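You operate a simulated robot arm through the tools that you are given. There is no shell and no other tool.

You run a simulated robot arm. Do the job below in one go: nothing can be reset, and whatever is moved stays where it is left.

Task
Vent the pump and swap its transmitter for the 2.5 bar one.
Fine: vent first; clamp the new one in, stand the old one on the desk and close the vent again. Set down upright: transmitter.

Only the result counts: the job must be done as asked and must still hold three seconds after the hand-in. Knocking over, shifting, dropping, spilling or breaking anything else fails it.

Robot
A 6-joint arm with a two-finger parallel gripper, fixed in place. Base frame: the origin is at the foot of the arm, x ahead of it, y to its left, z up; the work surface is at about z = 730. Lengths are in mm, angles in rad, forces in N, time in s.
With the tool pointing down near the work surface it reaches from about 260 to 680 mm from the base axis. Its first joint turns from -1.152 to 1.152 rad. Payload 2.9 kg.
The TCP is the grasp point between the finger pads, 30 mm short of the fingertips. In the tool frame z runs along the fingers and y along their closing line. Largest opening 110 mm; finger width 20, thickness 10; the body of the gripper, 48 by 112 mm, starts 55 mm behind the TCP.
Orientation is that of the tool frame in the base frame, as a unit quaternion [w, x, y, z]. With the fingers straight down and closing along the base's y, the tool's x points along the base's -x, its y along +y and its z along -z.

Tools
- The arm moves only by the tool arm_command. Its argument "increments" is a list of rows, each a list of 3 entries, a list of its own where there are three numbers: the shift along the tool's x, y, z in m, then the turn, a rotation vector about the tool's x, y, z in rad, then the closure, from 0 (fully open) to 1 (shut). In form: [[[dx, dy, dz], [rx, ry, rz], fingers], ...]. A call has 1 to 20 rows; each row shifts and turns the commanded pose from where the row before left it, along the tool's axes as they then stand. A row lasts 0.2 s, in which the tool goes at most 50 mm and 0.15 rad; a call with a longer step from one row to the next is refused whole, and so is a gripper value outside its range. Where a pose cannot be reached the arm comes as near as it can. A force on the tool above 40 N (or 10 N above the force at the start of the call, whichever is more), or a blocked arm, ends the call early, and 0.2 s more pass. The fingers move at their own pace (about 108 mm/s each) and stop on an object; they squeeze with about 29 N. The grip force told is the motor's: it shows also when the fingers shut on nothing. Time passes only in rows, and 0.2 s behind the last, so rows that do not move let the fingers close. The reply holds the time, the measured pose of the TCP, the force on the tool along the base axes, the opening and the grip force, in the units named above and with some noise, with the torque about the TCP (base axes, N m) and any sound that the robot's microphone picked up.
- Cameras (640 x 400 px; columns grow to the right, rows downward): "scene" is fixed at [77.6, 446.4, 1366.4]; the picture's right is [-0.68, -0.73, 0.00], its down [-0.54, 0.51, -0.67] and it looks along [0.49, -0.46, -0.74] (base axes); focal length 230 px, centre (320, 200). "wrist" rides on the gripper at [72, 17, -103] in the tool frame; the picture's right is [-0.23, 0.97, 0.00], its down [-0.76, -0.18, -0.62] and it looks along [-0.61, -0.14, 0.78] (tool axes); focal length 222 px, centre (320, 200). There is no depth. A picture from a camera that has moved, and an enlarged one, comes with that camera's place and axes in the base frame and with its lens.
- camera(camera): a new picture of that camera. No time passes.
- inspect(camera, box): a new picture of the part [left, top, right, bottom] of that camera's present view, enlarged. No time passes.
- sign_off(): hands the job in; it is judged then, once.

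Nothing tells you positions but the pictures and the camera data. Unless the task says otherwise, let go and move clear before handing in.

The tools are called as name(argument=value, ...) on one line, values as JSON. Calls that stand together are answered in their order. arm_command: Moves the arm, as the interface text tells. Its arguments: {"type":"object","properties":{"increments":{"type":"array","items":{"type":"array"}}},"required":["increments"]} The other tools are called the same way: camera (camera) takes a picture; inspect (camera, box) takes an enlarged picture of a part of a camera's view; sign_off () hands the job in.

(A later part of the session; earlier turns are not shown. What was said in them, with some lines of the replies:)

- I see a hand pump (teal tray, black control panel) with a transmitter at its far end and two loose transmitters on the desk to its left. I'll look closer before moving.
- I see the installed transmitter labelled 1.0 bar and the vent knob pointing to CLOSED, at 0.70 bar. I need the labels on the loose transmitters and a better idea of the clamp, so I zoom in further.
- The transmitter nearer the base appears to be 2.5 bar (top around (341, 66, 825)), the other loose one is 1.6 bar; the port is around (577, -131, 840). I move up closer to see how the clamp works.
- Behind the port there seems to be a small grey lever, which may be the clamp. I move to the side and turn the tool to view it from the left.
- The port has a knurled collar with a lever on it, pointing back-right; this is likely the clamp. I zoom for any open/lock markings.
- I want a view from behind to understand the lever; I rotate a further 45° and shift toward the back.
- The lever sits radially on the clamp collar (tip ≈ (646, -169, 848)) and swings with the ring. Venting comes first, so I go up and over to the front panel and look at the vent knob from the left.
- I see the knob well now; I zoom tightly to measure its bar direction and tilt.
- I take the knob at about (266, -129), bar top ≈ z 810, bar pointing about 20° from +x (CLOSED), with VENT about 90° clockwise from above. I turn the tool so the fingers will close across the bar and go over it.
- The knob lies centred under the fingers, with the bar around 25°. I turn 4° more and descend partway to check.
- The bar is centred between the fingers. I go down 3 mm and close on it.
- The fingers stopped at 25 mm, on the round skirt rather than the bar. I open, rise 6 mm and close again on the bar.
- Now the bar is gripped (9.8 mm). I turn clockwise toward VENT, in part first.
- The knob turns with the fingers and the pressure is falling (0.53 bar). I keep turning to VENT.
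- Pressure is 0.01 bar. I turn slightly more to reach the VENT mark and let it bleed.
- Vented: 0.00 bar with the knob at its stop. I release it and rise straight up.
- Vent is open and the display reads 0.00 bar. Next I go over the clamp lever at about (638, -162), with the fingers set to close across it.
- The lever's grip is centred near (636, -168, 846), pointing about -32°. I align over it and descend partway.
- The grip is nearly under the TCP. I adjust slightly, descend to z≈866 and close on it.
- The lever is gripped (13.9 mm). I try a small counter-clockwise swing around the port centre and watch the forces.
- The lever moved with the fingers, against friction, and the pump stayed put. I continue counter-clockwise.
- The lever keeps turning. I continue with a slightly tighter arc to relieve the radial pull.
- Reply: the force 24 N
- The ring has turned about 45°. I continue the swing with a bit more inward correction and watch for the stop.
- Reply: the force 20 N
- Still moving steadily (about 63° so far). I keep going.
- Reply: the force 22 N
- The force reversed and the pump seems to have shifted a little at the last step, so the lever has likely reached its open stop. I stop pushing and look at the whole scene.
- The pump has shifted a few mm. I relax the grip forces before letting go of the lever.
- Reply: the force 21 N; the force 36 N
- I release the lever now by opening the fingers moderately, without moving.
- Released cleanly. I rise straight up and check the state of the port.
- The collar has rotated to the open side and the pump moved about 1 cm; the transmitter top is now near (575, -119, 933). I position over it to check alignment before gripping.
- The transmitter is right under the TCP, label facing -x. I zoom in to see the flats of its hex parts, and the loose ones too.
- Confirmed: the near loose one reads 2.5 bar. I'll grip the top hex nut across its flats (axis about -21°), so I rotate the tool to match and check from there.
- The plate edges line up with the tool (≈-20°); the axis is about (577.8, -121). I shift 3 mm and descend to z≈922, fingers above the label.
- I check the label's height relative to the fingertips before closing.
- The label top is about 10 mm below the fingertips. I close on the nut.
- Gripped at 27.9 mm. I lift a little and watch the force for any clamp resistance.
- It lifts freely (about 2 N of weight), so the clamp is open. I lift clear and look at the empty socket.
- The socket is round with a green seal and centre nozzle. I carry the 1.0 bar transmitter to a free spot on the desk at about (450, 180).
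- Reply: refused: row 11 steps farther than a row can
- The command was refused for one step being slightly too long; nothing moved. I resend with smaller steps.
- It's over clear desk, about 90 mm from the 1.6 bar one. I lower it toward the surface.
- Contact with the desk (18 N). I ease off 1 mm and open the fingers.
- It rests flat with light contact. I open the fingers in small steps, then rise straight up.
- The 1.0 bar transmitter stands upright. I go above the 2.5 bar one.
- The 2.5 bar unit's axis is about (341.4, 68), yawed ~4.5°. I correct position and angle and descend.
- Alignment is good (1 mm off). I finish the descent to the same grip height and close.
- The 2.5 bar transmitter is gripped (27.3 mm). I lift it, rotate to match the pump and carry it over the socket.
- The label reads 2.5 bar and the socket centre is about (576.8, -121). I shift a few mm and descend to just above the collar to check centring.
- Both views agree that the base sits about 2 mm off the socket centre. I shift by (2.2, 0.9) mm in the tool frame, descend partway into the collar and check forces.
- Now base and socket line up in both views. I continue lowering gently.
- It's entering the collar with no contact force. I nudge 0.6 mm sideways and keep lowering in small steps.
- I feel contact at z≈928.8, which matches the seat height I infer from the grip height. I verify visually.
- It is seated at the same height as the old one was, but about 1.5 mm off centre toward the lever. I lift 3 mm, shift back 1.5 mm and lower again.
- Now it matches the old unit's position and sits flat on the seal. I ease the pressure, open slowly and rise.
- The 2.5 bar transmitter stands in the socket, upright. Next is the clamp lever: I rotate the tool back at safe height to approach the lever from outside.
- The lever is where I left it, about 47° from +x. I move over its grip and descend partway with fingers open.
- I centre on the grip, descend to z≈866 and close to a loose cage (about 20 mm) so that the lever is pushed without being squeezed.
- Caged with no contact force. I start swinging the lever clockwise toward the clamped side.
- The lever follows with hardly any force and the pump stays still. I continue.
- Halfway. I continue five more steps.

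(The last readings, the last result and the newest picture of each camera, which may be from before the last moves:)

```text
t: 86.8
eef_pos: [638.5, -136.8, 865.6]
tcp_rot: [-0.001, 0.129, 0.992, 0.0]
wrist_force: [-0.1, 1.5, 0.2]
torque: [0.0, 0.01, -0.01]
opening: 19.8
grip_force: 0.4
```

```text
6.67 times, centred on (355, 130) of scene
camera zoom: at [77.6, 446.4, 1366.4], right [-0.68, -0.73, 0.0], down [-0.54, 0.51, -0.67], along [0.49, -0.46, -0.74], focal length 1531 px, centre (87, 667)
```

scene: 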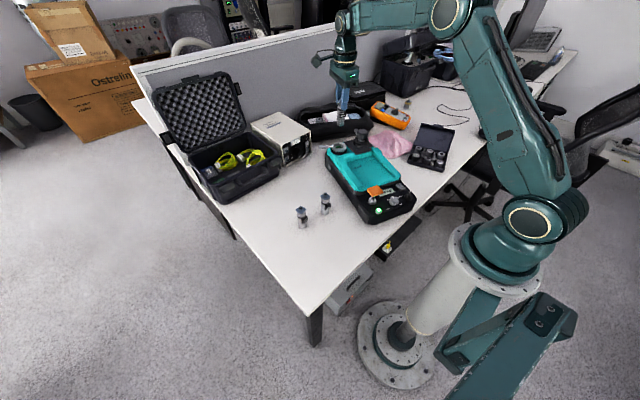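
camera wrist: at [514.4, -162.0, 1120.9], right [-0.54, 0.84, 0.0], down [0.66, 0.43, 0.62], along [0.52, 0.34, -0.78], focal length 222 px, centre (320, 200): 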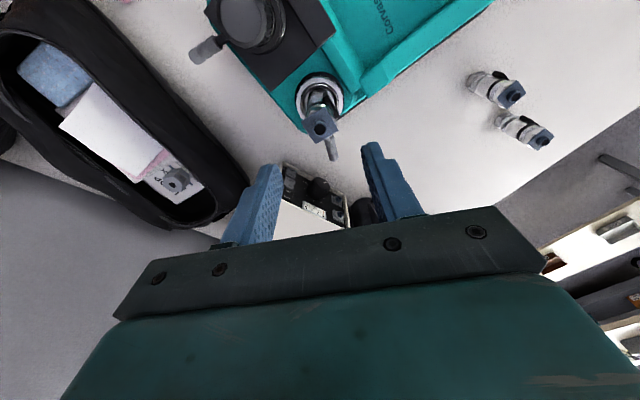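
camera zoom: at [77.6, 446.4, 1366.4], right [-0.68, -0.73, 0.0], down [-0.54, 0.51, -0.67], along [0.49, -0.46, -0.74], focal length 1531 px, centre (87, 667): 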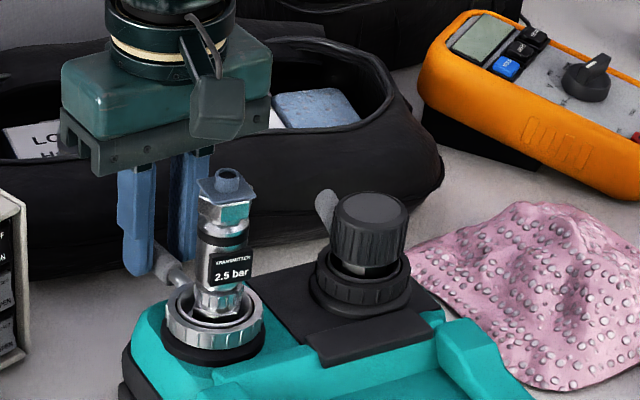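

About 12° remain to the original clamped angle. I go on in smaller steps, watching force.

arm_command(increments=[[[0.0002, -0.0054, 0], [0, 0, 0.08], 0.82], [[0.0001, -0.0034, 0], [0, 0, 0.05], 0.82], [[0, 0, 0], [0, 0, 0], 0.82]])

inspect(camera="scene", box=[310, 100, 400, 160])

```text
t: 87.6
eef_pos: [635.2, -145.7, 865.1]
tcp_rot: [0.001, 0.192, 0.981, 0.0]
wrist_force: [0.7, -0.5, -0.6]
torque: [0.01, -0.01, -0.01]
opening: 19.8
grip_force: 0.0
```

```text
6.67 times, centred on (355, 130) of scene
camera zoom: at [77.6, 446.4, 1366.4], right [-0.68, -0.73, 0.0], down [-0.54, 0.51, -0.67], along [0.49, -0.46, -0.74], focal length 1531 px, centre (87, 667)
```

zoom: 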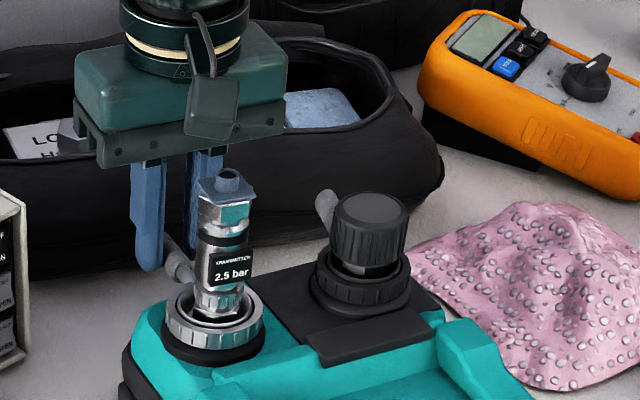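

arm_command(increments=[[[0.0001, -0.0027, 0], [0, 0, 0.04], 0.82], [[0, 0, 0], [0, 0, 0], 0.82]])

inspect(camera="wrist", box=[250, 80, 390, 200])

```text
t: 88.2
eef_pos: [634.9, -146.7, 865.4]
tcp_rot: [-0.001, 0.212, 0.977, 0.0]
wrist_force: [0.2, 0.5, -0.2]
torque: [-0.01, 0.01, 0.0]
opening: 19.6
grip_force: 0.2
```

```text
3.33 times, centred on (320, 140) of wrist
camera zoom: at [575.8, -101.3, 969.8], right [0.61, 0.79, 0.0], down [0.62, -0.48, 0.62], along [0.49, -0.38, -0.78], focal length 740 px, centre (320, 400)
```

zoom: 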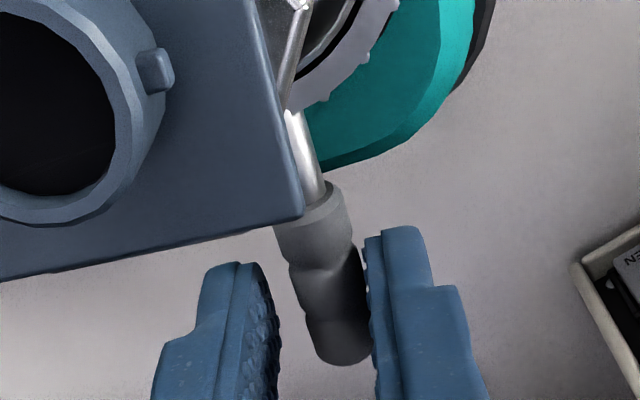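

arm_command(increments=[[[0.0001, -0.0027, 0], [0, 0, 0.04], 0.82], [[0, 0, 0], [0, 0, 0], 0.82]])

```text
t: 88.8
eef_pos: [632.1, -147.8, 866.3]
tcp_rot: [0.001, 0.231, 0.973, 0.0]
wrist_force: [-1.4, -1.5, -0.5]
torque: [-0.01, 0.02, -0.01]
opening: 20.4
grip_force: 0.5
```

arm_command(increments=[[[0.0001, -0.0027, 0], [0, 0, 0.04], 0.82], [[0, 0, 0], [0, 0, 0], 0.82]])

inspect(camera="wrist", box=[250, 80, 390, 200])

inspect(camera="scene", box=[310, 100, 400, 160])

```text
t: 89.4
eef_pos: [631.2, -150.3, 866.0]
tcp_rot: [0.0, 0.25, 0.968, -0.001]
wrist_force: [0.0, -1.1, 0.0]
torque: [0.02, -0.01, -0.04]
opening: 19.8
grip_force: 0.0
```

```text
3.33 times, centred on (320, 140) of wrist
camera zoom: at [577.1, -101.8, 969.8], right [0.67, 0.74, 0.0], down [0.58, -0.53, 0.62], along [0.46, -0.42, -0.78], focal length 740 px, centre (320, 400)
```

zoom: 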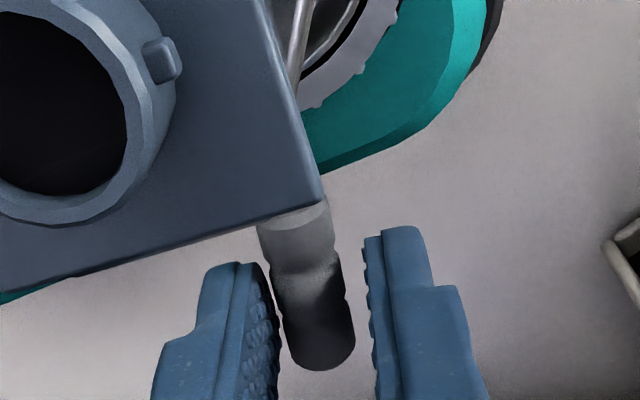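

```text
6.67 times, centred on (355, 130) of scene
camera zoom: at [77.6, 446.4, 1366.4], right [-0.68, -0.73, 0.0], down [-0.54, 0.51, -0.67], along [0.49, -0.46, -0.74], focal length 1531 px, centre (87, 667)
```

zoom: 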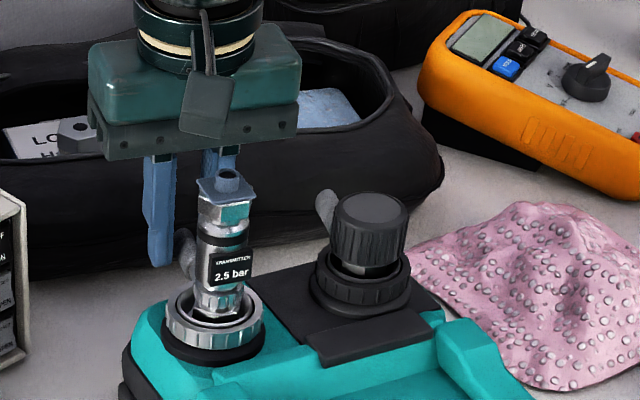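

The lever snapped ahead of the finger by several mm, as if it clicked over into its clamped position. I nudge gently to confirm it's against its stop.

arm_command(increments=[[[0, -0.003, 0], [0, 0, 0.03], 0.82], [[0, -0.002, 0], [0, 0, 0], 0.82], [[0, 0, 0], [0, 0, 0], 0.82]])

inspect(camera="wrist", box=[250, 80, 390, 200])

```text
t: 90.2
eef_pos: [630.0, -157.1, 867.6]
tcp_rot: [-0.001, 0.265, 0.964, 0.001]
wrist_force: [0.2, 2.5, -1.0]
torque: [0.02, -0.03, -0.01]
opening: 20.8
grip_force: 1.2
```

```text
3.33 times, centred on (320, 140) of wrist
camera zoom: at [575.3, -105.2, 970.2], right [0.69, 0.72, 0.0], down [0.56, -0.54, 0.62], along [0.45, -0.43, -0.78], focal length 740 px, centre (320, 400)
```

zoom: 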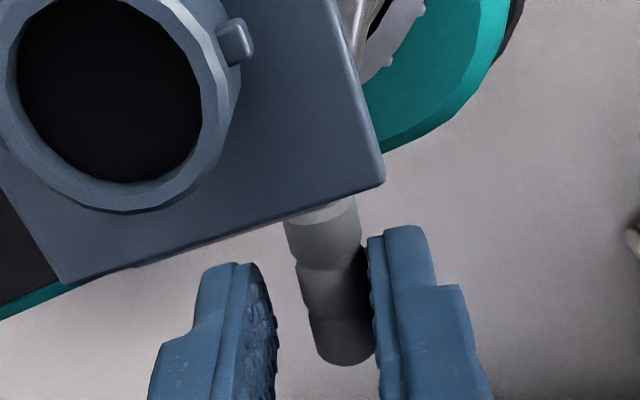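

arm_command(increments=[[[0, -0.0015, 0], [0, 0, 0], 0.82], [[0, 0, 0], [0, 0, 0], 0.82]])

```text
t: 90.8
eef_pos: [629.6, -157.1, 867.3]
tcp_rot: [0.0, 0.264, 0.964, 0.001]
wrist_force: [2.5, 4.8, 1.0]
torque: [0.09, -0.05, -0.03]
opening: 22.2
grip_force: 2.6
```

arm_command(increments=[[[0, -0.002, 0], [0, 0, 0], 0.82], [[0, 0, 0], [0, 0, 0], 0.82]])

inspect(camera="wrist", box=[250, 80, 390, 200])

inspect(camera="scene", box=[310, 100, 400, 160])

```text
t: 91.4
eef_pos: [627.2, -158.4, 867.7]
tcp_rot: [0.0, 0.264, 0.965, 0.0]
wrist_force: [-0.3, 11.1, 1.8]
torque: [0.33, 0.01, -0.01]
opening: 24.7
grip_force: 5.1
```

```text
3.33 times, centred on (320, 140) of wrist
camera zoom: at [574.5, -107.3, 970.2], right [0.69, 0.72, 0.0], down [0.57, -0.54, 0.62], along [0.45, -0.43, -0.78], focal length 740 px, centre (320, 400)
```

zoom: 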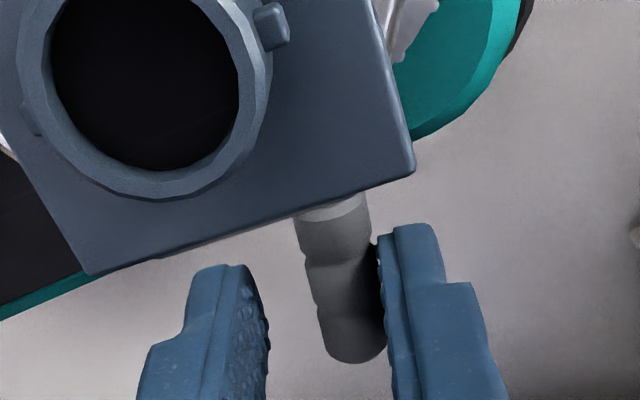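

```text
6.67 times, centred on (355, 130) of scene
camera zoom: at [77.6, 446.7, 1366.3], right [-0.68, -0.73, 0.0], down [-0.54, 0.51, -0.67], along [0.49, -0.46, -0.74], focal length 1531 px, centre (87, 667)
```

zoom: 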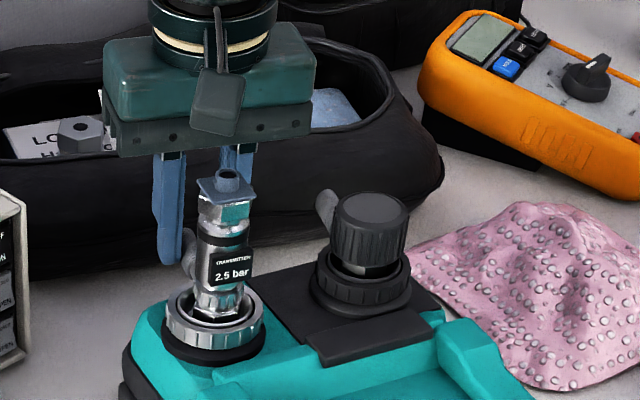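

The lever holds firmly against its stop (11 N). I back off, open and rise.

arm_command(increments=[[[0, 0.004, 0], [0, 0, 0], 0.75], [[0, 0.002, 0], [0, 0, 0], 0.7], [[0, 0, 0], [0, 0, 0], 0.65], [[0, 0, -0.03], [0, 0, 0], 0.65], [[0, 0, -0.045], [0, 0, 0], 0.65], [[0, 0, -0.045], [0, 0, 0], 0.65], [[0, 0, -0.02], [0, 0, 0], 0.65], [[0, 0, 0], [0, 0, 0], 0.65]])

camera(camera="wrist")

inspect(camera="wrist", box=[240, 30, 380, 150])

inspect(camera="scene", box=[320, 115, 380, 160])

```text
t: 93.2
eef_pos: [629.5, -155.0, 1007.4]
tcp_rot: [0.0, 0.266, 0.964, -0.001]
wrist_force: [-0.5, -0.1, -0.3]
torque: [-0.02, -0.01, -0.01]
opening: 38.5
grip_force: 0.1
```

```text
taken
camera wrist: at [576.1, -103.8, 1110.9], right [0.69, 0.72, 0.0], down [0.56, -0.54, 0.62], along [0.45, -0.43, -0.78], focal length 222 px, centre (320, 200)
```

wrist: 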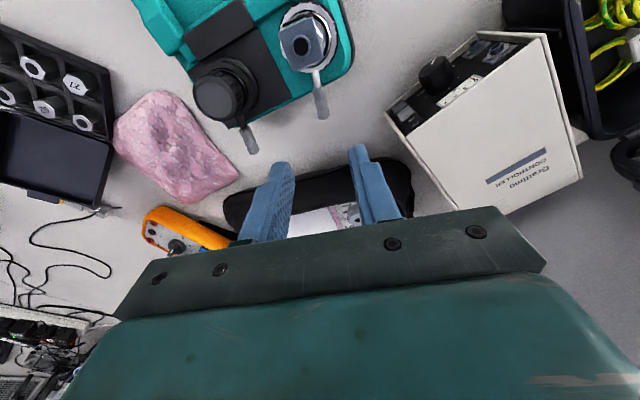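

```text
3.33 times, centred on (310, 90) of wrist
camera zoom: at [576.1, -103.8, 1110.9], right [0.69, 0.72, 0.0], down [0.56, -0.54, 0.62], along [0.45, -0.43, -0.78], focal length 740 px, centre (353, 567)
```

zoom: 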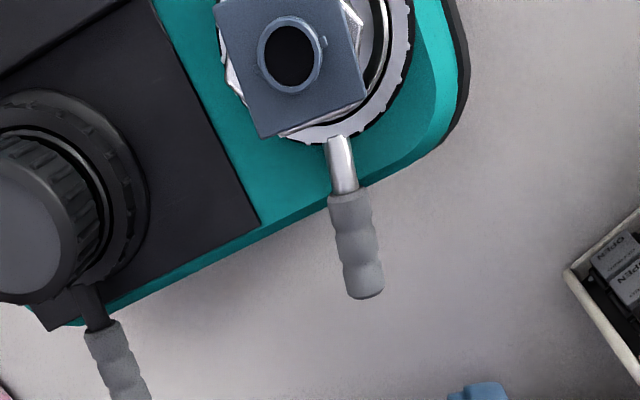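

```text
8.89 times, centred on (350, 138) of scene
camera zoom: at [77.6, 446.4, 1366.4], right [-0.68, -0.73, 0.0], down [-0.54, 0.51, -0.67], along [0.49, -0.46, -0.74], focal length 2041 px, centre (53, 756)
```

zoom: 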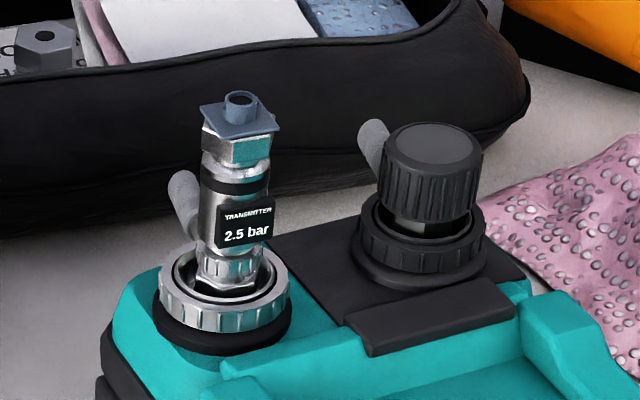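

The lever is back at its clamped angle (about -34°, same as at the start), and the new transmitter stands straight. Last step is closing the vent; I go over the vent knob.

arm_command(increments=[[[0, 0, 0], [0, 0, 0.145], 0.65], [[0, 0, 0], [0, 0, 0.145], 0.65], [[0, 0, 0], [0, 0, 0.145], 0.65], [[0, 0, 0], [0, 0, 0.145], 0.65], [[0.0228, -0.0399, 0], [0, 0, 0], 0.65], [[0.0228, -0.0399, 0], [0, 0, 0], 0.65], [[0.0228, -0.0399, 0], [0, 0, 0], 0.65], [[0.0228, -0.0399, 0], [0, 0, 0], 0.65], [[0.0228, -0.0399, 0], [0, 0, 0], 0.65], [[0.0228, -0.0399, 0], [0, 0, 0], 0.65], [[0.0228, -0.0399, 0], [0, 0, 0], 0.65], [[0.0228, -0.0399, 0], [0, 0, 0], 0.65], [[0, 0, 0.04], [0, 0, 0], 0.65], [[0, 0, 0.04], [0, 0, 0], 0.65], [[0, 0, 0.03], [0, 0, 0], 0.65], [[0, 0, 0], [0, 0, 0], 0.65]])

camera(camera="wrist")

inspect(camera="wrist", box=[260, 80, 380, 190])

inspect(camera="scene", box=[350, 165, 430, 220])

```text
t: 96.6
eef_pos: [266.5, -131.2, 897.1]
tcp_rot: [-0.001, 0.53, 0.848, 0.001]
wrist_force: [-0.9, -0.4, 0.0]
torque: [-0.01, -0.01, 0.0]
opening: 38.4
grip_force: 0.0
```

```text
taken
camera wrist: at [250.4, -59.5, 1000.1], right [0.97, 0.22, 0.0], down [0.17, -0.76, 0.62], along [0.14, -0.61, -0.78], focal length 222 px, centre (320, 200)
```

wrist: 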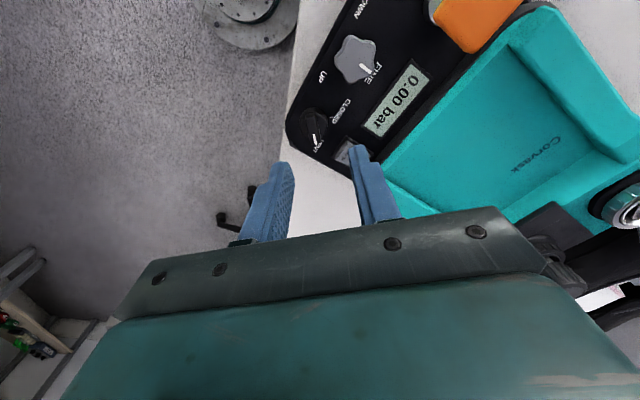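

```text
3.64 times, centred on (320, 135) of wrist
camera zoom: at [250.4, -59.5, 1000.1], right [0.97, 0.22, 0.0], down [0.17, -0.76, 0.62], along [0.14, -0.61, -0.78], focal length 808 px, centre (320, 436)
```

zoom: 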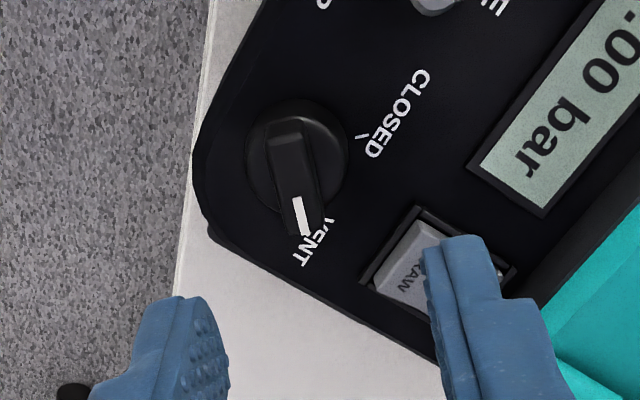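

```text
7.27 times, centred on (390, 192) of scene
camera zoom: at [77.6, 446.4, 1366.4], right [-0.68, -0.73, 0.0], down [-0.54, 0.51, -0.67], along [0.49, -0.46, -0.74], focal length 1670 px, centre (-189, 254)
```

zoom: 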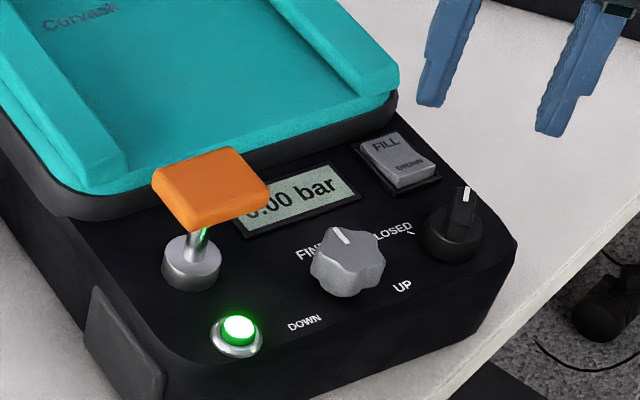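

The knob sits at about (260, -131) with the pointer on VENT. I shift over it and descend partway to check centring.

arm_command(increments=[[[0.0034, -0.0058, 0], [0, 0, -0.03], 0.65], [[0, 0, 0.025], [0, 0, 0], 0.65], [[0, 0, 0.02], [0, 0, 0], 0.65], [[0, 0, 0.006], [0, 0, 0], 0.65], [[0, 0, 0], [0, 0, 0], 0.65]])

inspect(camera="wrist", box=[270, 110, 370, 200])

inspect(camera="scene", box=[350, 165, 430, 220])

```text
t: 97.8
eef_pos: [257.8, -130.8, 845.9]
tcp_rot: [0.0, 0.517, 0.856, -0.001]
wrist_force: [-0.3, -0.3, 0.1]
torque: [-0.02, 0.04, 0.03]
opening: 38.3
grip_force: 0.0
```

```text
4.44 times, centred on (320, 155) of wrist
camera zoom: at [239.6, -59.4, 948.9], right [0.97, 0.25, 0.0], down [0.2, -0.76, 0.62], along [0.16, -0.6, -0.78], focal length 987 px, centre (320, 400)
```

zoom: 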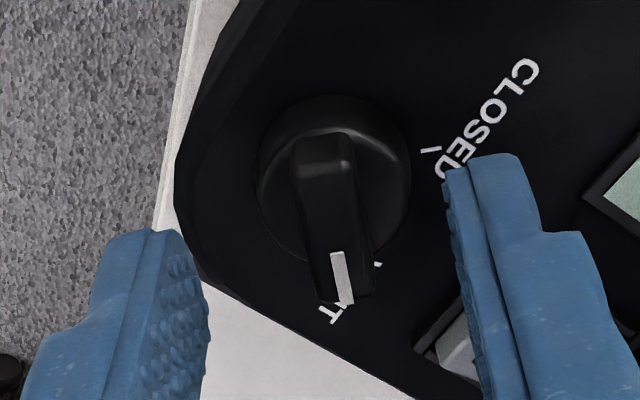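

```text
7.27 times, centred on (390, 192) of scene
camera zoom: at [77.6, 446.4, 1366.4], right [-0.68, -0.73, 0.0], down [-0.54, 0.51, -0.67], along [0.49, -0.46, -0.74], focal length 1670 px, centre (-189, 254)
```

zoom: 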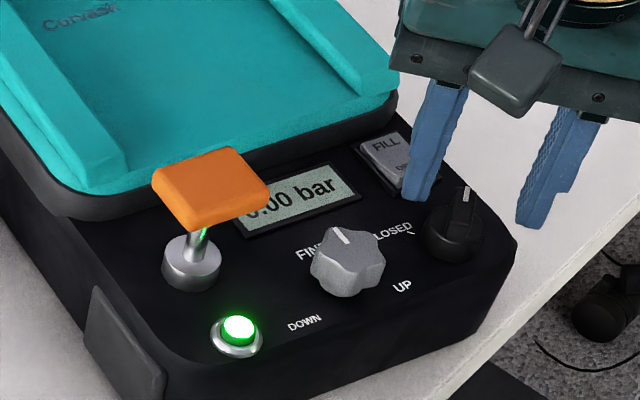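

The bar is within 3 mm of centre; I correct, descend to the earlier grip height (z≈834) and close on the bar.

arm_command(increments=[[[0.0014, 0.0027, 0], [0, 0, 0.05], 0.65], [[0, 0, 0.006], [0, 0, 0], 0.65], [[0, 0, 0.006], [0, 0, 0], 0.65], [[0, 0, 0], [0, 0, 0], 0.8], [[0, 0, 0], [0, 0, 0], 0.88], [[0, 0, 0], [0, 0, 0], 1.0], [[0, 0, 0], [0, 0, 0], 1.0]])

inspect(camera="wrist", box=[270, 110, 370, 200])

```text
t: 99.4
eef_pos: [258.0, -128.3, 833.3]
tcp_rot: [-0.001, 0.539, 0.842, -0.002]
wrist_force: [-10.1, -6.0, 2.0]
torque: [-0.53, -0.03, 0.27]
opening: 9.8
grip_force: 29.0
```

```text
4.44 times, centred on (320, 155) of wrist
camera zoom: at [244.2, -55.2, 935.9], right [0.98, 0.2, 0.0], down [0.16, -0.77, 0.62], along [0.12, -0.61, -0.78], focal length 987 px, centre (320, 400)
```

zoom: 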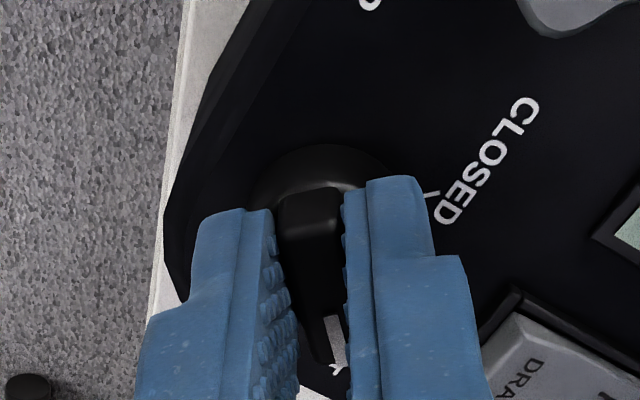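

The bar is gripped (9.8 mm). I centre it to remove side force and begin turning counter-clockwise toward CLOSED.

arm_command(increments=[[[0, -0.0013, 0], [0, 0, 0], 1], [[0, 0, 0], [0, 0, -0.08], 1], [[0, 0, 0], [0, 0, -0.08], 1], [[0, 0, 0], [0, 0, -0.08], 1], [[0, 0, 0], [0, 0, -0.08], 1], [[0, 0, 0], [0, 0, -0.08], 1], [[0, 0, 0], [0, 0, -0.08], 1], [[0, 0, 0], [0, 0, 0], 1]])

inspect(camera="wrist", box=[270, 110, 370, 200])

inspect(camera="scene", box=[350, 165, 430, 220])

```text
t: 101.2
eef_pos: [256.4, -126.8, 834.0]
tcp_rot: [-0.001, 0.322, 0.947, 0.001]
wrist_force: [-4.8, -0.4, 0.6]
torque: [0.33, 0.52, -0.01]
opening: 9.7
grip_force: 29.3
```

```text
4.44 times, centred on (320, 155) of wrist
camera zoom: at [210.3, -69.4, 936.9], right [0.77, 0.63, 0.0], down [0.5, -0.61, 0.62], along [0.39, -0.48, -0.78], focal length 987 px, centre (320, 400)
```

zoom: 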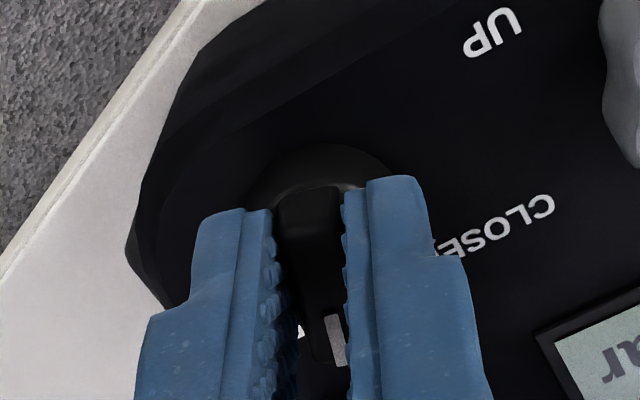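

```text
7.27 times, centred on (390, 192) of scene
camera zoom: at [77.7, 446.4, 1366.4], right [-0.68, -0.73, 0.0], down [-0.54, 0.51, -0.67], along [0.49, -0.46, -0.74], focal length 1670 px, centre (-189, 254)
```

zoom: 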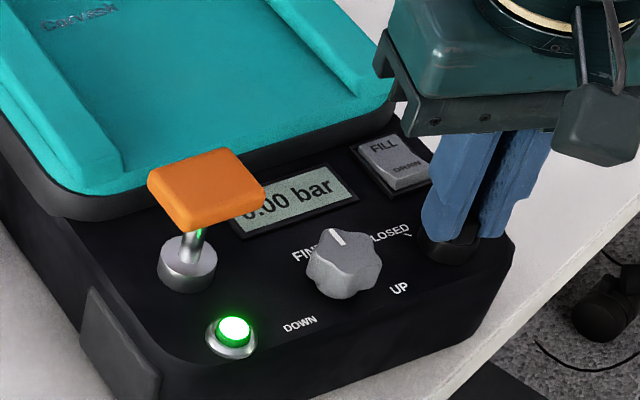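

The knob turns well. I continue toward CLOSED.

arm_command(increments=[[[0, 0, 0], [0, 0, -0.08], 1], [[0, 0, 0], [0, 0, -0.08], 1], [[0, 0, 0], [0, 0, -0.08], 1], [[0, 0, 0], [0, 0, -0.08], 1], [[0, 0, 0], [0, 0, -0.08], 1], [[0, 0, 0], [0, 0, -0.08], 1], [[0, 0, 0], [0, 0, -0.08], 1], [[0, 0, 0], [0, 0, -0.08], 1], [[0, 0, 0], [0, 0, -0.08], 1], [[0, 0, 0], [0, 0, -0.08], 1], [[0, 0, 0], [0, 0, -0.08], 1], [[0, 0, 0], [0, 0, -0.08], 1], [[0, 0, 0], [0, 0, 0], 1]])

inspect(camera="wrist", box=[270, 110, 370, 200])

inspect(camera="scene", box=[350, 165, 430, 220])

```text
t: 104.0
eef_pos: [256.8, -126.9, 832.7]
tcp_rot: [0.0, -0.152, 0.988, 0.001]
wrist_force: [-14.7, -1.3, 0.5]
torque: [-0.17, 0.67, -0.01]
opening: 10.1
grip_force: 29.0
```

```text
4.44 times, centred on (320, 155) of wrist
camera zoom: at [183.0, -133.1, 937.0], right [-0.07, 1.0, 0.0], down [0.78, 0.06, 0.62], along [0.62, 0.05, -0.78], focal length 987 px, centre (320, 400)
```

zoom: 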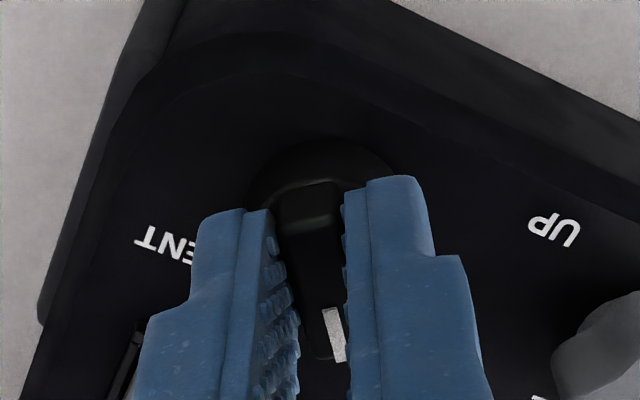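

```text
7.27 times, centred on (390, 192) of scene
camera zoom: at [77.4, 446.3, 1366.4], right [-0.68, -0.73, 0.0], down [-0.54, 0.51, -0.67], along [0.49, -0.46, -0.74], focal length 1670 px, centre (-189, 254)
```

zoom: 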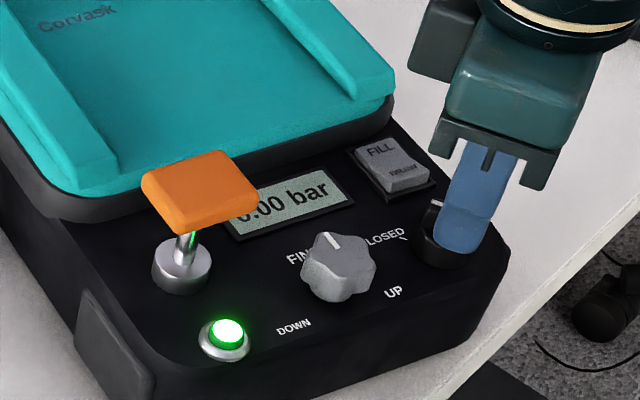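

Nearly there; I add small increments until the stop is felt.

arm_command(increments=[[[0.0008, 0, 0], [0, 0, -0.05], 1], [[0, 0, 0], [0, 0, -0.04], 1], [[0, 0, 0], [0, 0, 0], 1]])

inspect(camera="scene", box=[395, 185, 420, 205])

```text
t: 104.8
eef_pos: [258.1, -127.9, 833.9]
tcp_rot: [0.001, -0.195, 0.981, 0.0]
wrist_force: [-6.9, 1.4, -0.6]
torque: [0.24, -0.44, 0.02]
opening: 9.8
grip_force: 29.2
```

```text
16.00 times, centred on (408, 195) of scene
camera zoom: at [77.6, 446.4, 1366.4], right [-0.68, -0.73, 0.0], down [-0.54, 0.51, -0.67], along [0.49, -0.46, -0.74], focal length 3675 px, centre (-1080, 280)
```

zoom: 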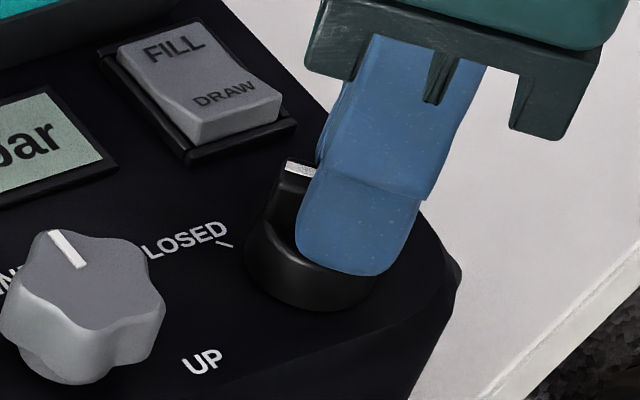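

arm_command(increments=[[[0, 0, 0], [0, 0, -0.04], 1], [[0, 0, 0], [0, 0, 0], 1]])

```text
t: 105.4
eef_pos: [257.5, -127.1, 833.5]
tcp_rot: [0.001, -0.215, 0.977, -0.001]
wrist_force: [1.2, 4.0, 0.3]
torque: [0.01, 0.16, -0.09]
opening: 9.8
grip_force: 29.4
```

arm_command(increments=[[[0, 0, 0], [0, 0, -0.04], 1], [[0, 0, 0], [0, 0, 0], 1]])

```text
t: 106.0
eef_pos: [256.5, -128.6, 833.7]
tcp_rot: [0.001, -0.234, 0.972, -0.001]
wrist_force: [1.3, 1.1, 4.1]
torque: [0.35, -0.36, -0.58]
opening: 10.1
grip_force: 28.7
```

The stop is reached (torque -0.58 N m). I relax slightly, release and rise.

arm_command(increments=[[[0, 0, 0], [0, 0, 0.02], 1], [[0, 0, 0], [0, 0, 0], 0.85], [[0, 0, 0], [0, 0, 0], 0.65], [[0, 0, -0.02], [0, 0, 0], 0.65], [[0, 0, -0.04], [0, 0, 0], 0.65], [[0, 0, -0.045], [0, 0, 0], 0.65], [[0, 0, -0.045], [0, 0, 0], 0.65], [[0, 0, 0], [0, 0, 0], 0.65]])

camera(camera="wrist")

inspect(camera="wrist", box=[260, 70, 380, 170])

inspect(camera="scene", box=[300, 110, 430, 240])

inspect(camera="scene", box=[350, 175, 420, 220])

```text
t: 107.8
eef_pos: [256.0, -124.4, 987.5]
tcp_rot: [0.0, -0.224, 0.975, 0.0]
wrist_force: [-0.4, 0.5, 0.2]
torque: [0.02, 0.01, -0.01]
opening: 38.2
grip_force: 0.0
```

```text
taken
camera wrist: at [182.8, -141.4, 1090.8], right [-0.22, 0.98, 0.0], down [0.76, 0.17, 0.62], along [0.61, 0.14, -0.78], focal length 222 px, centre (320, 200)
```

wrist: 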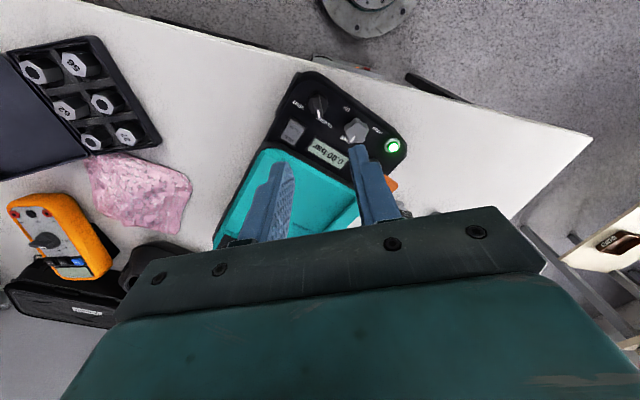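

```text
4.00 times, centred on (320, 120) of wrist
camera zoom: at [182.8, -141.4, 1090.8], right [-0.22, 0.98, 0.0], down [0.76, 0.17, 0.62], along [0.61, 0.14, -0.78], focal length 888 px, centre (320, 520)
```

zoom: 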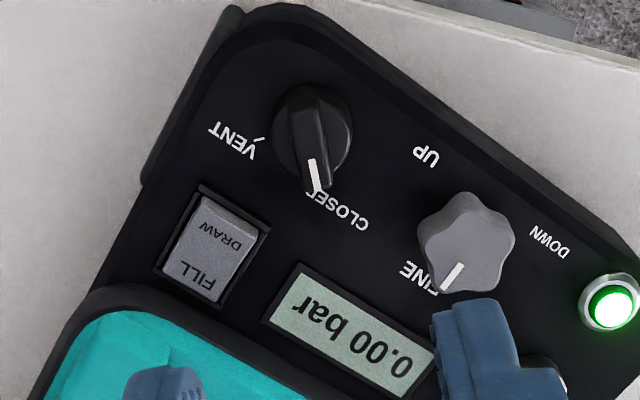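

```text
3.08 times, centred on (365, 175) of scene
camera zoom: at [77.6, 446.4, 1366.4], right [-0.68, -0.73, 0.0], down [-0.54, 0.51, -0.67], along [0.49, -0.46, -0.74], focal length 707 px, centre (182, 277)
```

zoom: 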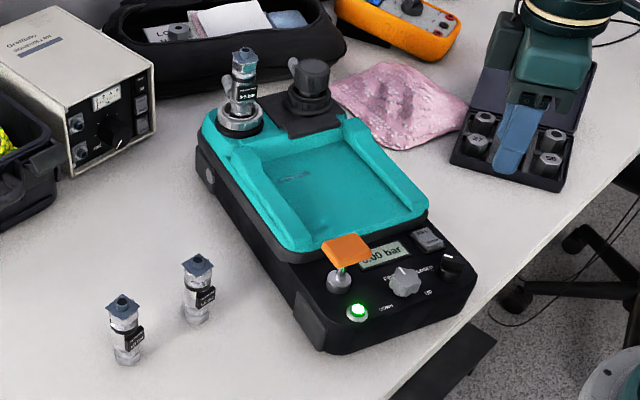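

```text
8.89 times, centred on (385, 198) of scene
camera zoom: at [77.6, 446.4, 1366.4], right [-0.68, -0.73, 0.0], down [-0.54, 0.51, -0.67], along [0.49, -0.46, -0.74], focal length 2041 px, centre (-258, 222)
```

zoom: 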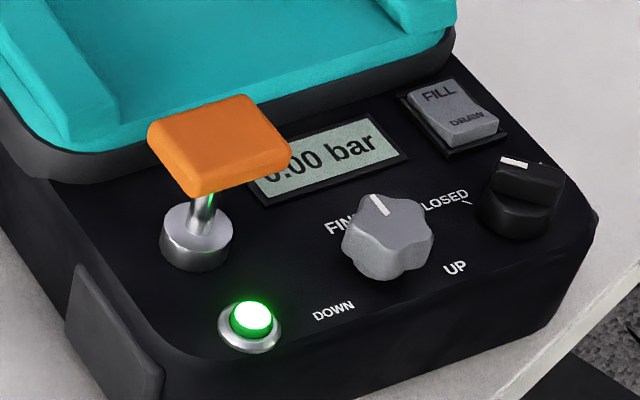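

The vent is back on CLOSED at 0.00 bar. To be sure the new transmitter is really clamped, I'll go back and give it a very gentle test lift.

arm_command(increments=[[[0, 0, -0.03], [0, 0, 0.1495], 0.5], [[0, 0, 0], [0, 0, 0.1495], 0.5], [[0, 0, 0], [0, 0, 0.1495], 0.45], [[0, 0, 0], [0, 0, 0.1495], 0.45], [[0, 0, 0], [0, 0, 0.1495], 0.45], [[0, 0, 0], [0, 0, 0.1495], 0.45], [[0, 0, 0], [0, 0, 0.1495], 0.45], [[0, 0, 0], [0, 0, 0.1495], 0.45], [[0, 0, 0], [0, 0, 0.1495], 0.45], [[0, 0, 0], [0, 0, 0.1495], 0.45], [[0, 0, 0], [0, 0, 0.1495], 0.45], [[0, 0, 0], [0, 0, 0.1495], 0.45], [[0, 0, 0], [0, 0, 0.1495], 0.45], [[0, 0, 0], [0, 0, 0.1495], 0.45], [[0, 0, 0], [0, 0, 0.1495], 0.45], [[0, 0, 0], [0, 0, 0.1495], 0.45], [[0, 0, 0], [0, 0, 0], 0.45]])

arm_command(increments=[[[0.0169, 0.0426, 0], [0, 0, 0], 0.45], [[0.0169, 0.0426, 0], [0, 0, 0], 0.45], [[0.0169, 0.0426, 0], [0, 0, 0], 0.45], [[0.0169, 0.0426, 0], [0, 0, 0], 0.45], [[0.0169, 0.0426, 0], [0, 0, 0], 0.45], [[0.0169, 0.0426, 0], [0, 0, 0], 0.45], [[0.0166, 0.0426, 0], [0, 0, 0], 0.45], [[0, 0, 0], [0, 0, 0], 0.45]])

inspect(camera="wrist", box=[250, 80, 390, 180])

```text
t: 111.4
eef_pos: [257.3, -128.1, 1012.9]
tcp_rot: [0.0, 0.826, 0.564, 0.0]
wrist_force: [0.6, 0.4, -0.1]
torque: [-0.02, 0.02, 0.0]
opening: 60.7
grip_force: 0.0
```

```text
t: 113.2
eef_pos: [577.8, -127.4, 1016.8]
tcp_rot: [-0.001, 0.825, 0.565, -0.001]
wrist_force: [0.2, 0.5, 0.3]
torque: [0.0, 0.02, 0.0]
opening: 60.6
grip_force: 0.1
```

```text
4.00 times, centred on (320, 130) of wrist
camera zoom: at [619.8, -65.7, 1119.4], right [0.83, -0.56, 0.0], down [-0.44, -0.65, 0.62], along [-0.35, -0.51, -0.78], focal length 888 px, centre (320, 480)
```

zoom: 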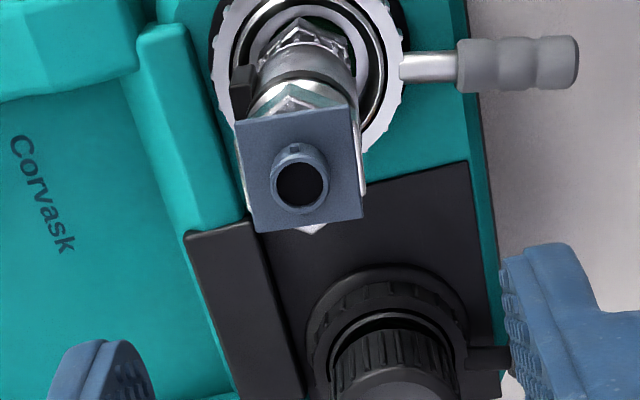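

Both levers are parallel, as at the start. I centre on the transmitter for the test grip and descend.

arm_command(increments=[[[0.0068, -0.0024, 0], [0, 0, 0], 0.45], [[0, 0, 0.025], [0, 0, 0], 0.45], [[0, 0, 0.025], [0, 0, 0], 0.45], [[0, 0, 0.015], [0, 0, 0], 0.45], [[0, 0, 0], [0, 0, 0], 0.45]])

inspect(camera="wrist", box=[250, 80, 390, 200])

```text
t: 114.4
eef_pos: [577.7, -120.0, 948.4]
tcp_rot: [0.0, 0.825, 0.565, 0.0]
wrist_force: [-0.9, 0.4, -0.7]
torque: [-0.06, 0.0, 0.04]
opening: 60.9
grip_force: 0.1
```

```text
3.33 times, centred on (320, 140) of wrist
camera zoom: at [620.5, -58.5, 1052.1], right [0.83, -0.56, 0.0], down [-0.44, -0.65, 0.62], along [-0.35, -0.51, -0.78], focal length 740 px, centre (320, 400)
```

zoom: 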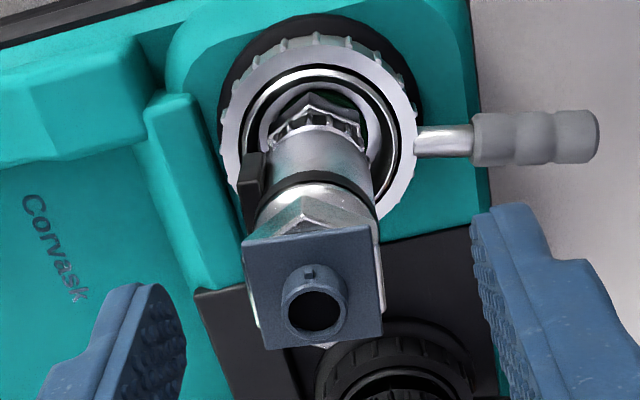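

arm_command(increments=[[[-0.001, -0.0014, 0.01], [0, 0, 0], 0.5], [[0, 0, 0.01], [0, 0, 0], 0.55], [[0, 0, 0], [0, 0, 0], 0.65], [[0, 0, 0], [0, 0, 0], 0.7], [[0, 0, 0], [0, 0, 0], 0.73], [[0, 0, 0], [0, 0, 0], 0.76], [[0, 0, 0], [0, 0, 0], 0.85], [[0, 0, 0], [0, 0, 0], 0.85]])

inspect(camera="scene", box=[320, 115, 380, 160])

```text
t: 116.2
eef_pos: [576.6, -118.8, 929.1]
tcp_rot: [0.0, 0.825, 0.565, 0.0]
wrist_force: [0.2, 0.1, 0.1]
torque: [-0.12, -0.35, 0.07]
opening: 27.6
grip_force: 29.0
```

```text
8.89 times, centred on (350, 138) of scene
camera zoom: at [77.7, 446.4, 1366.4], right [-0.68, -0.73, 0.0], down [-0.54, 0.51, -0.67], along [0.49, -0.46, -0.74], focal length 2041 px, centre (53, 756)
```

zoom: 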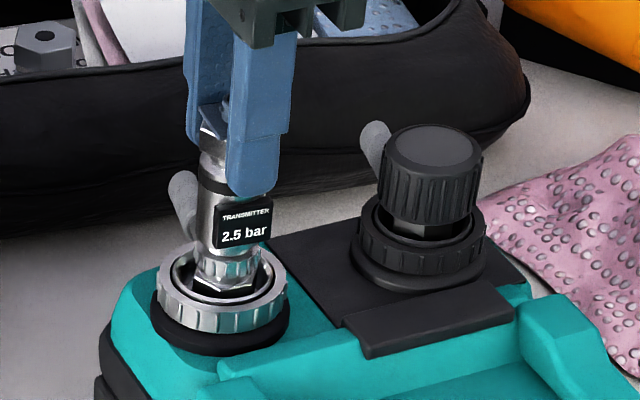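

Gripped. I raise by 1.5 mm only and read the force.

arm_command(increments=[[[0, 0, -0.0015], [0, 0, 0], 0.85], [[0, 0, 0], [0, 0, 0], 0.85]])

```text
t: 116.8
eef_pos: [577.0, -118.6, 929.2]
tcp_rot: [0.0, 0.825, 0.565, 0.0]
wrist_force: [11.2, -4.7, -15.8]
torque: [-0.14, -0.63, 0.09]
opening: 27.7
grip_force: 29.2
```

The force rose to about 16 N with no movement, so the transmitter is clamped. I lower back, release and move clear.

arm_command(increments=[[[0, 0, 0.0015], [0, 0, 0], 0.85], [[0, 0, 0], [0, 0, 0], 0.76], [[0, 0, 0], [0, 0, 0], 0.72], [[0, 0, 0], [0, 0, 0], 0.6], [[0, 0, 0], [0, 0, 0], 0.45], [[0, 0, -0.01], [0, 0, 0], 0.45], [[0, 0, -0.035], [0, 0, 0], 0.45], [[0, 0, -0.045], [0, 0, 0], 0.45], [[0, 0, -0.045], [0, 0, 0], 0.45], [[0, -0.045, 0], [0, 0, 0], 0.45], [[0, -0.045, 0], [0, 0, 0], 0.45], [[0, -0.045, 0], [0, 0, 0], 0.45], [[0, 0, 0], [0, 0, 0], 0.45]])

camera(camera="scene")

inspect(camera="scene", box=[320, 115, 380, 160])

inspect(camera="scene", box=[285, 110, 430, 240])

inspect(camera="scene", box=[350, 175, 420, 220])

```text
t: 119.6
eef_pos: [448.9, -69.3, 1064.7]
tcp_rot: [0.001, 0.825, 0.566, 0.0]
wrist_force: [-0.2, 0.0, 0.5]
torque: [0.0, -0.01, 0.0]
opening: 60.5
grip_force: 0.0
```

```text
taken
```

scene: 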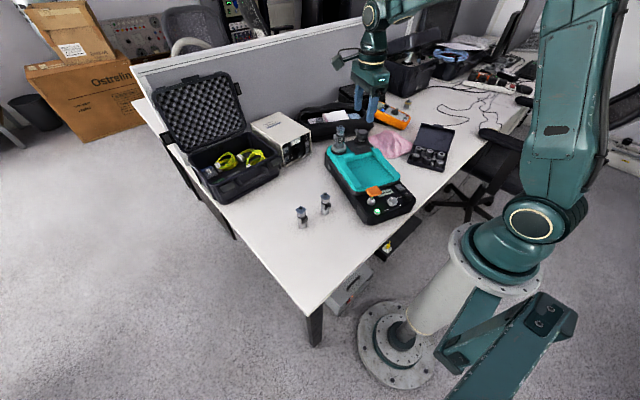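

```text
8.89 times, centred on (350, 138) of scene
camera zoom: at [77.6, 446.4, 1366.4], right [-0.68, -0.73, 0.0], down [-0.54, 0.51, -0.67], along [0.49, -0.46, -0.74], focal length 2041 px, centre (53, 756)
```

zoom: 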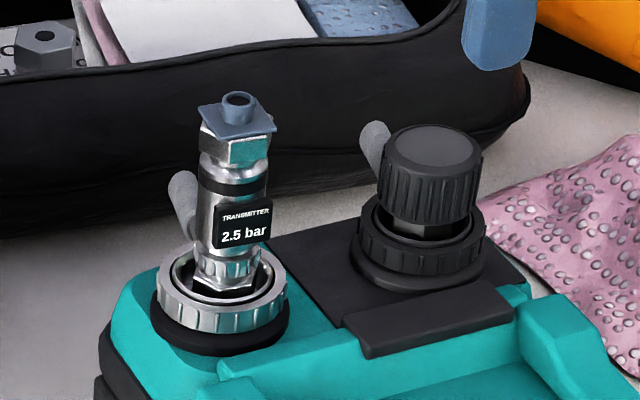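

```text
3.08 times, centred on (358, 175) of scene
camera zoom: at [77.6, 446.4, 1366.4], right [-0.68, -0.73, 0.0], down [-0.54, 0.51, -0.67], along [0.49, -0.46, -0.74], focal length 707 px, centre (205, 277)
```

zoom: 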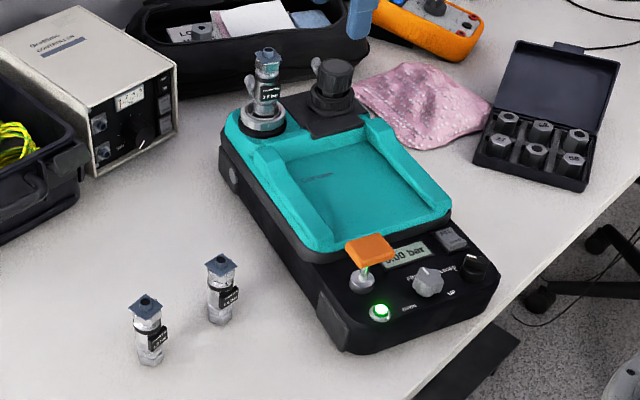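

```text
8.89 times, centred on (385, 198) of scene
camera zoom: at [77.6, 446.4, 1366.4], right [-0.68, -0.73, 0.0], down [-0.54, 0.51, -0.67], along [0.49, -0.46, -0.74], focal length 2041 px, centre (-258, 222)
```

zoom: 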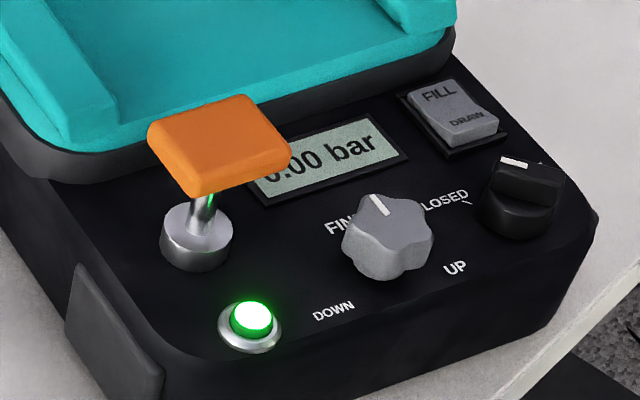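

The pump has been vented and its vent is back on CLOSED, with the display at 0.00 bar. The 2.5 bar transmitter is clamped in the port, and the 1.0 bar one stands upright on the desk. The 1.6 bar one hasn't been touched. The pump itself ended up about 1 cm or less from where it started, because it shifted when I opened the clamp. The gripper is clear, so I hand in.

sign_off()

```text
The job is handed in.
```

I vented the pump, swapped in the 2.5 bar transmitter and closed the vent again. The job is handed in; I don't have the verdict.

- **Vent:** I turned the knob to VENT and the display fell from 0.70 to 0.00 bar before I touched the clamp. The knob is back against its CLOSED stop, and the display still reads 0.00 bar.
- **New transmitter:** The 2.5 bar unit is seated in the port with the clamp lever back at its original angle. A gentle test lift met about 16 N without it moving, so it is clamped.
- **Old transmitter:** The 1.0 bar unit stands upright on the desk, to the left of the pump. I left the 1.6 bar unit where it was.
- **Pump shift:** The pump slid about 1 cm and turned roughly 3° when the lever hit its open stop. Closing the vent moved it partly back, and it ended less than about 1 cm from where it started. I didn't push it back, to avoid disturbing the clamped transmitter.
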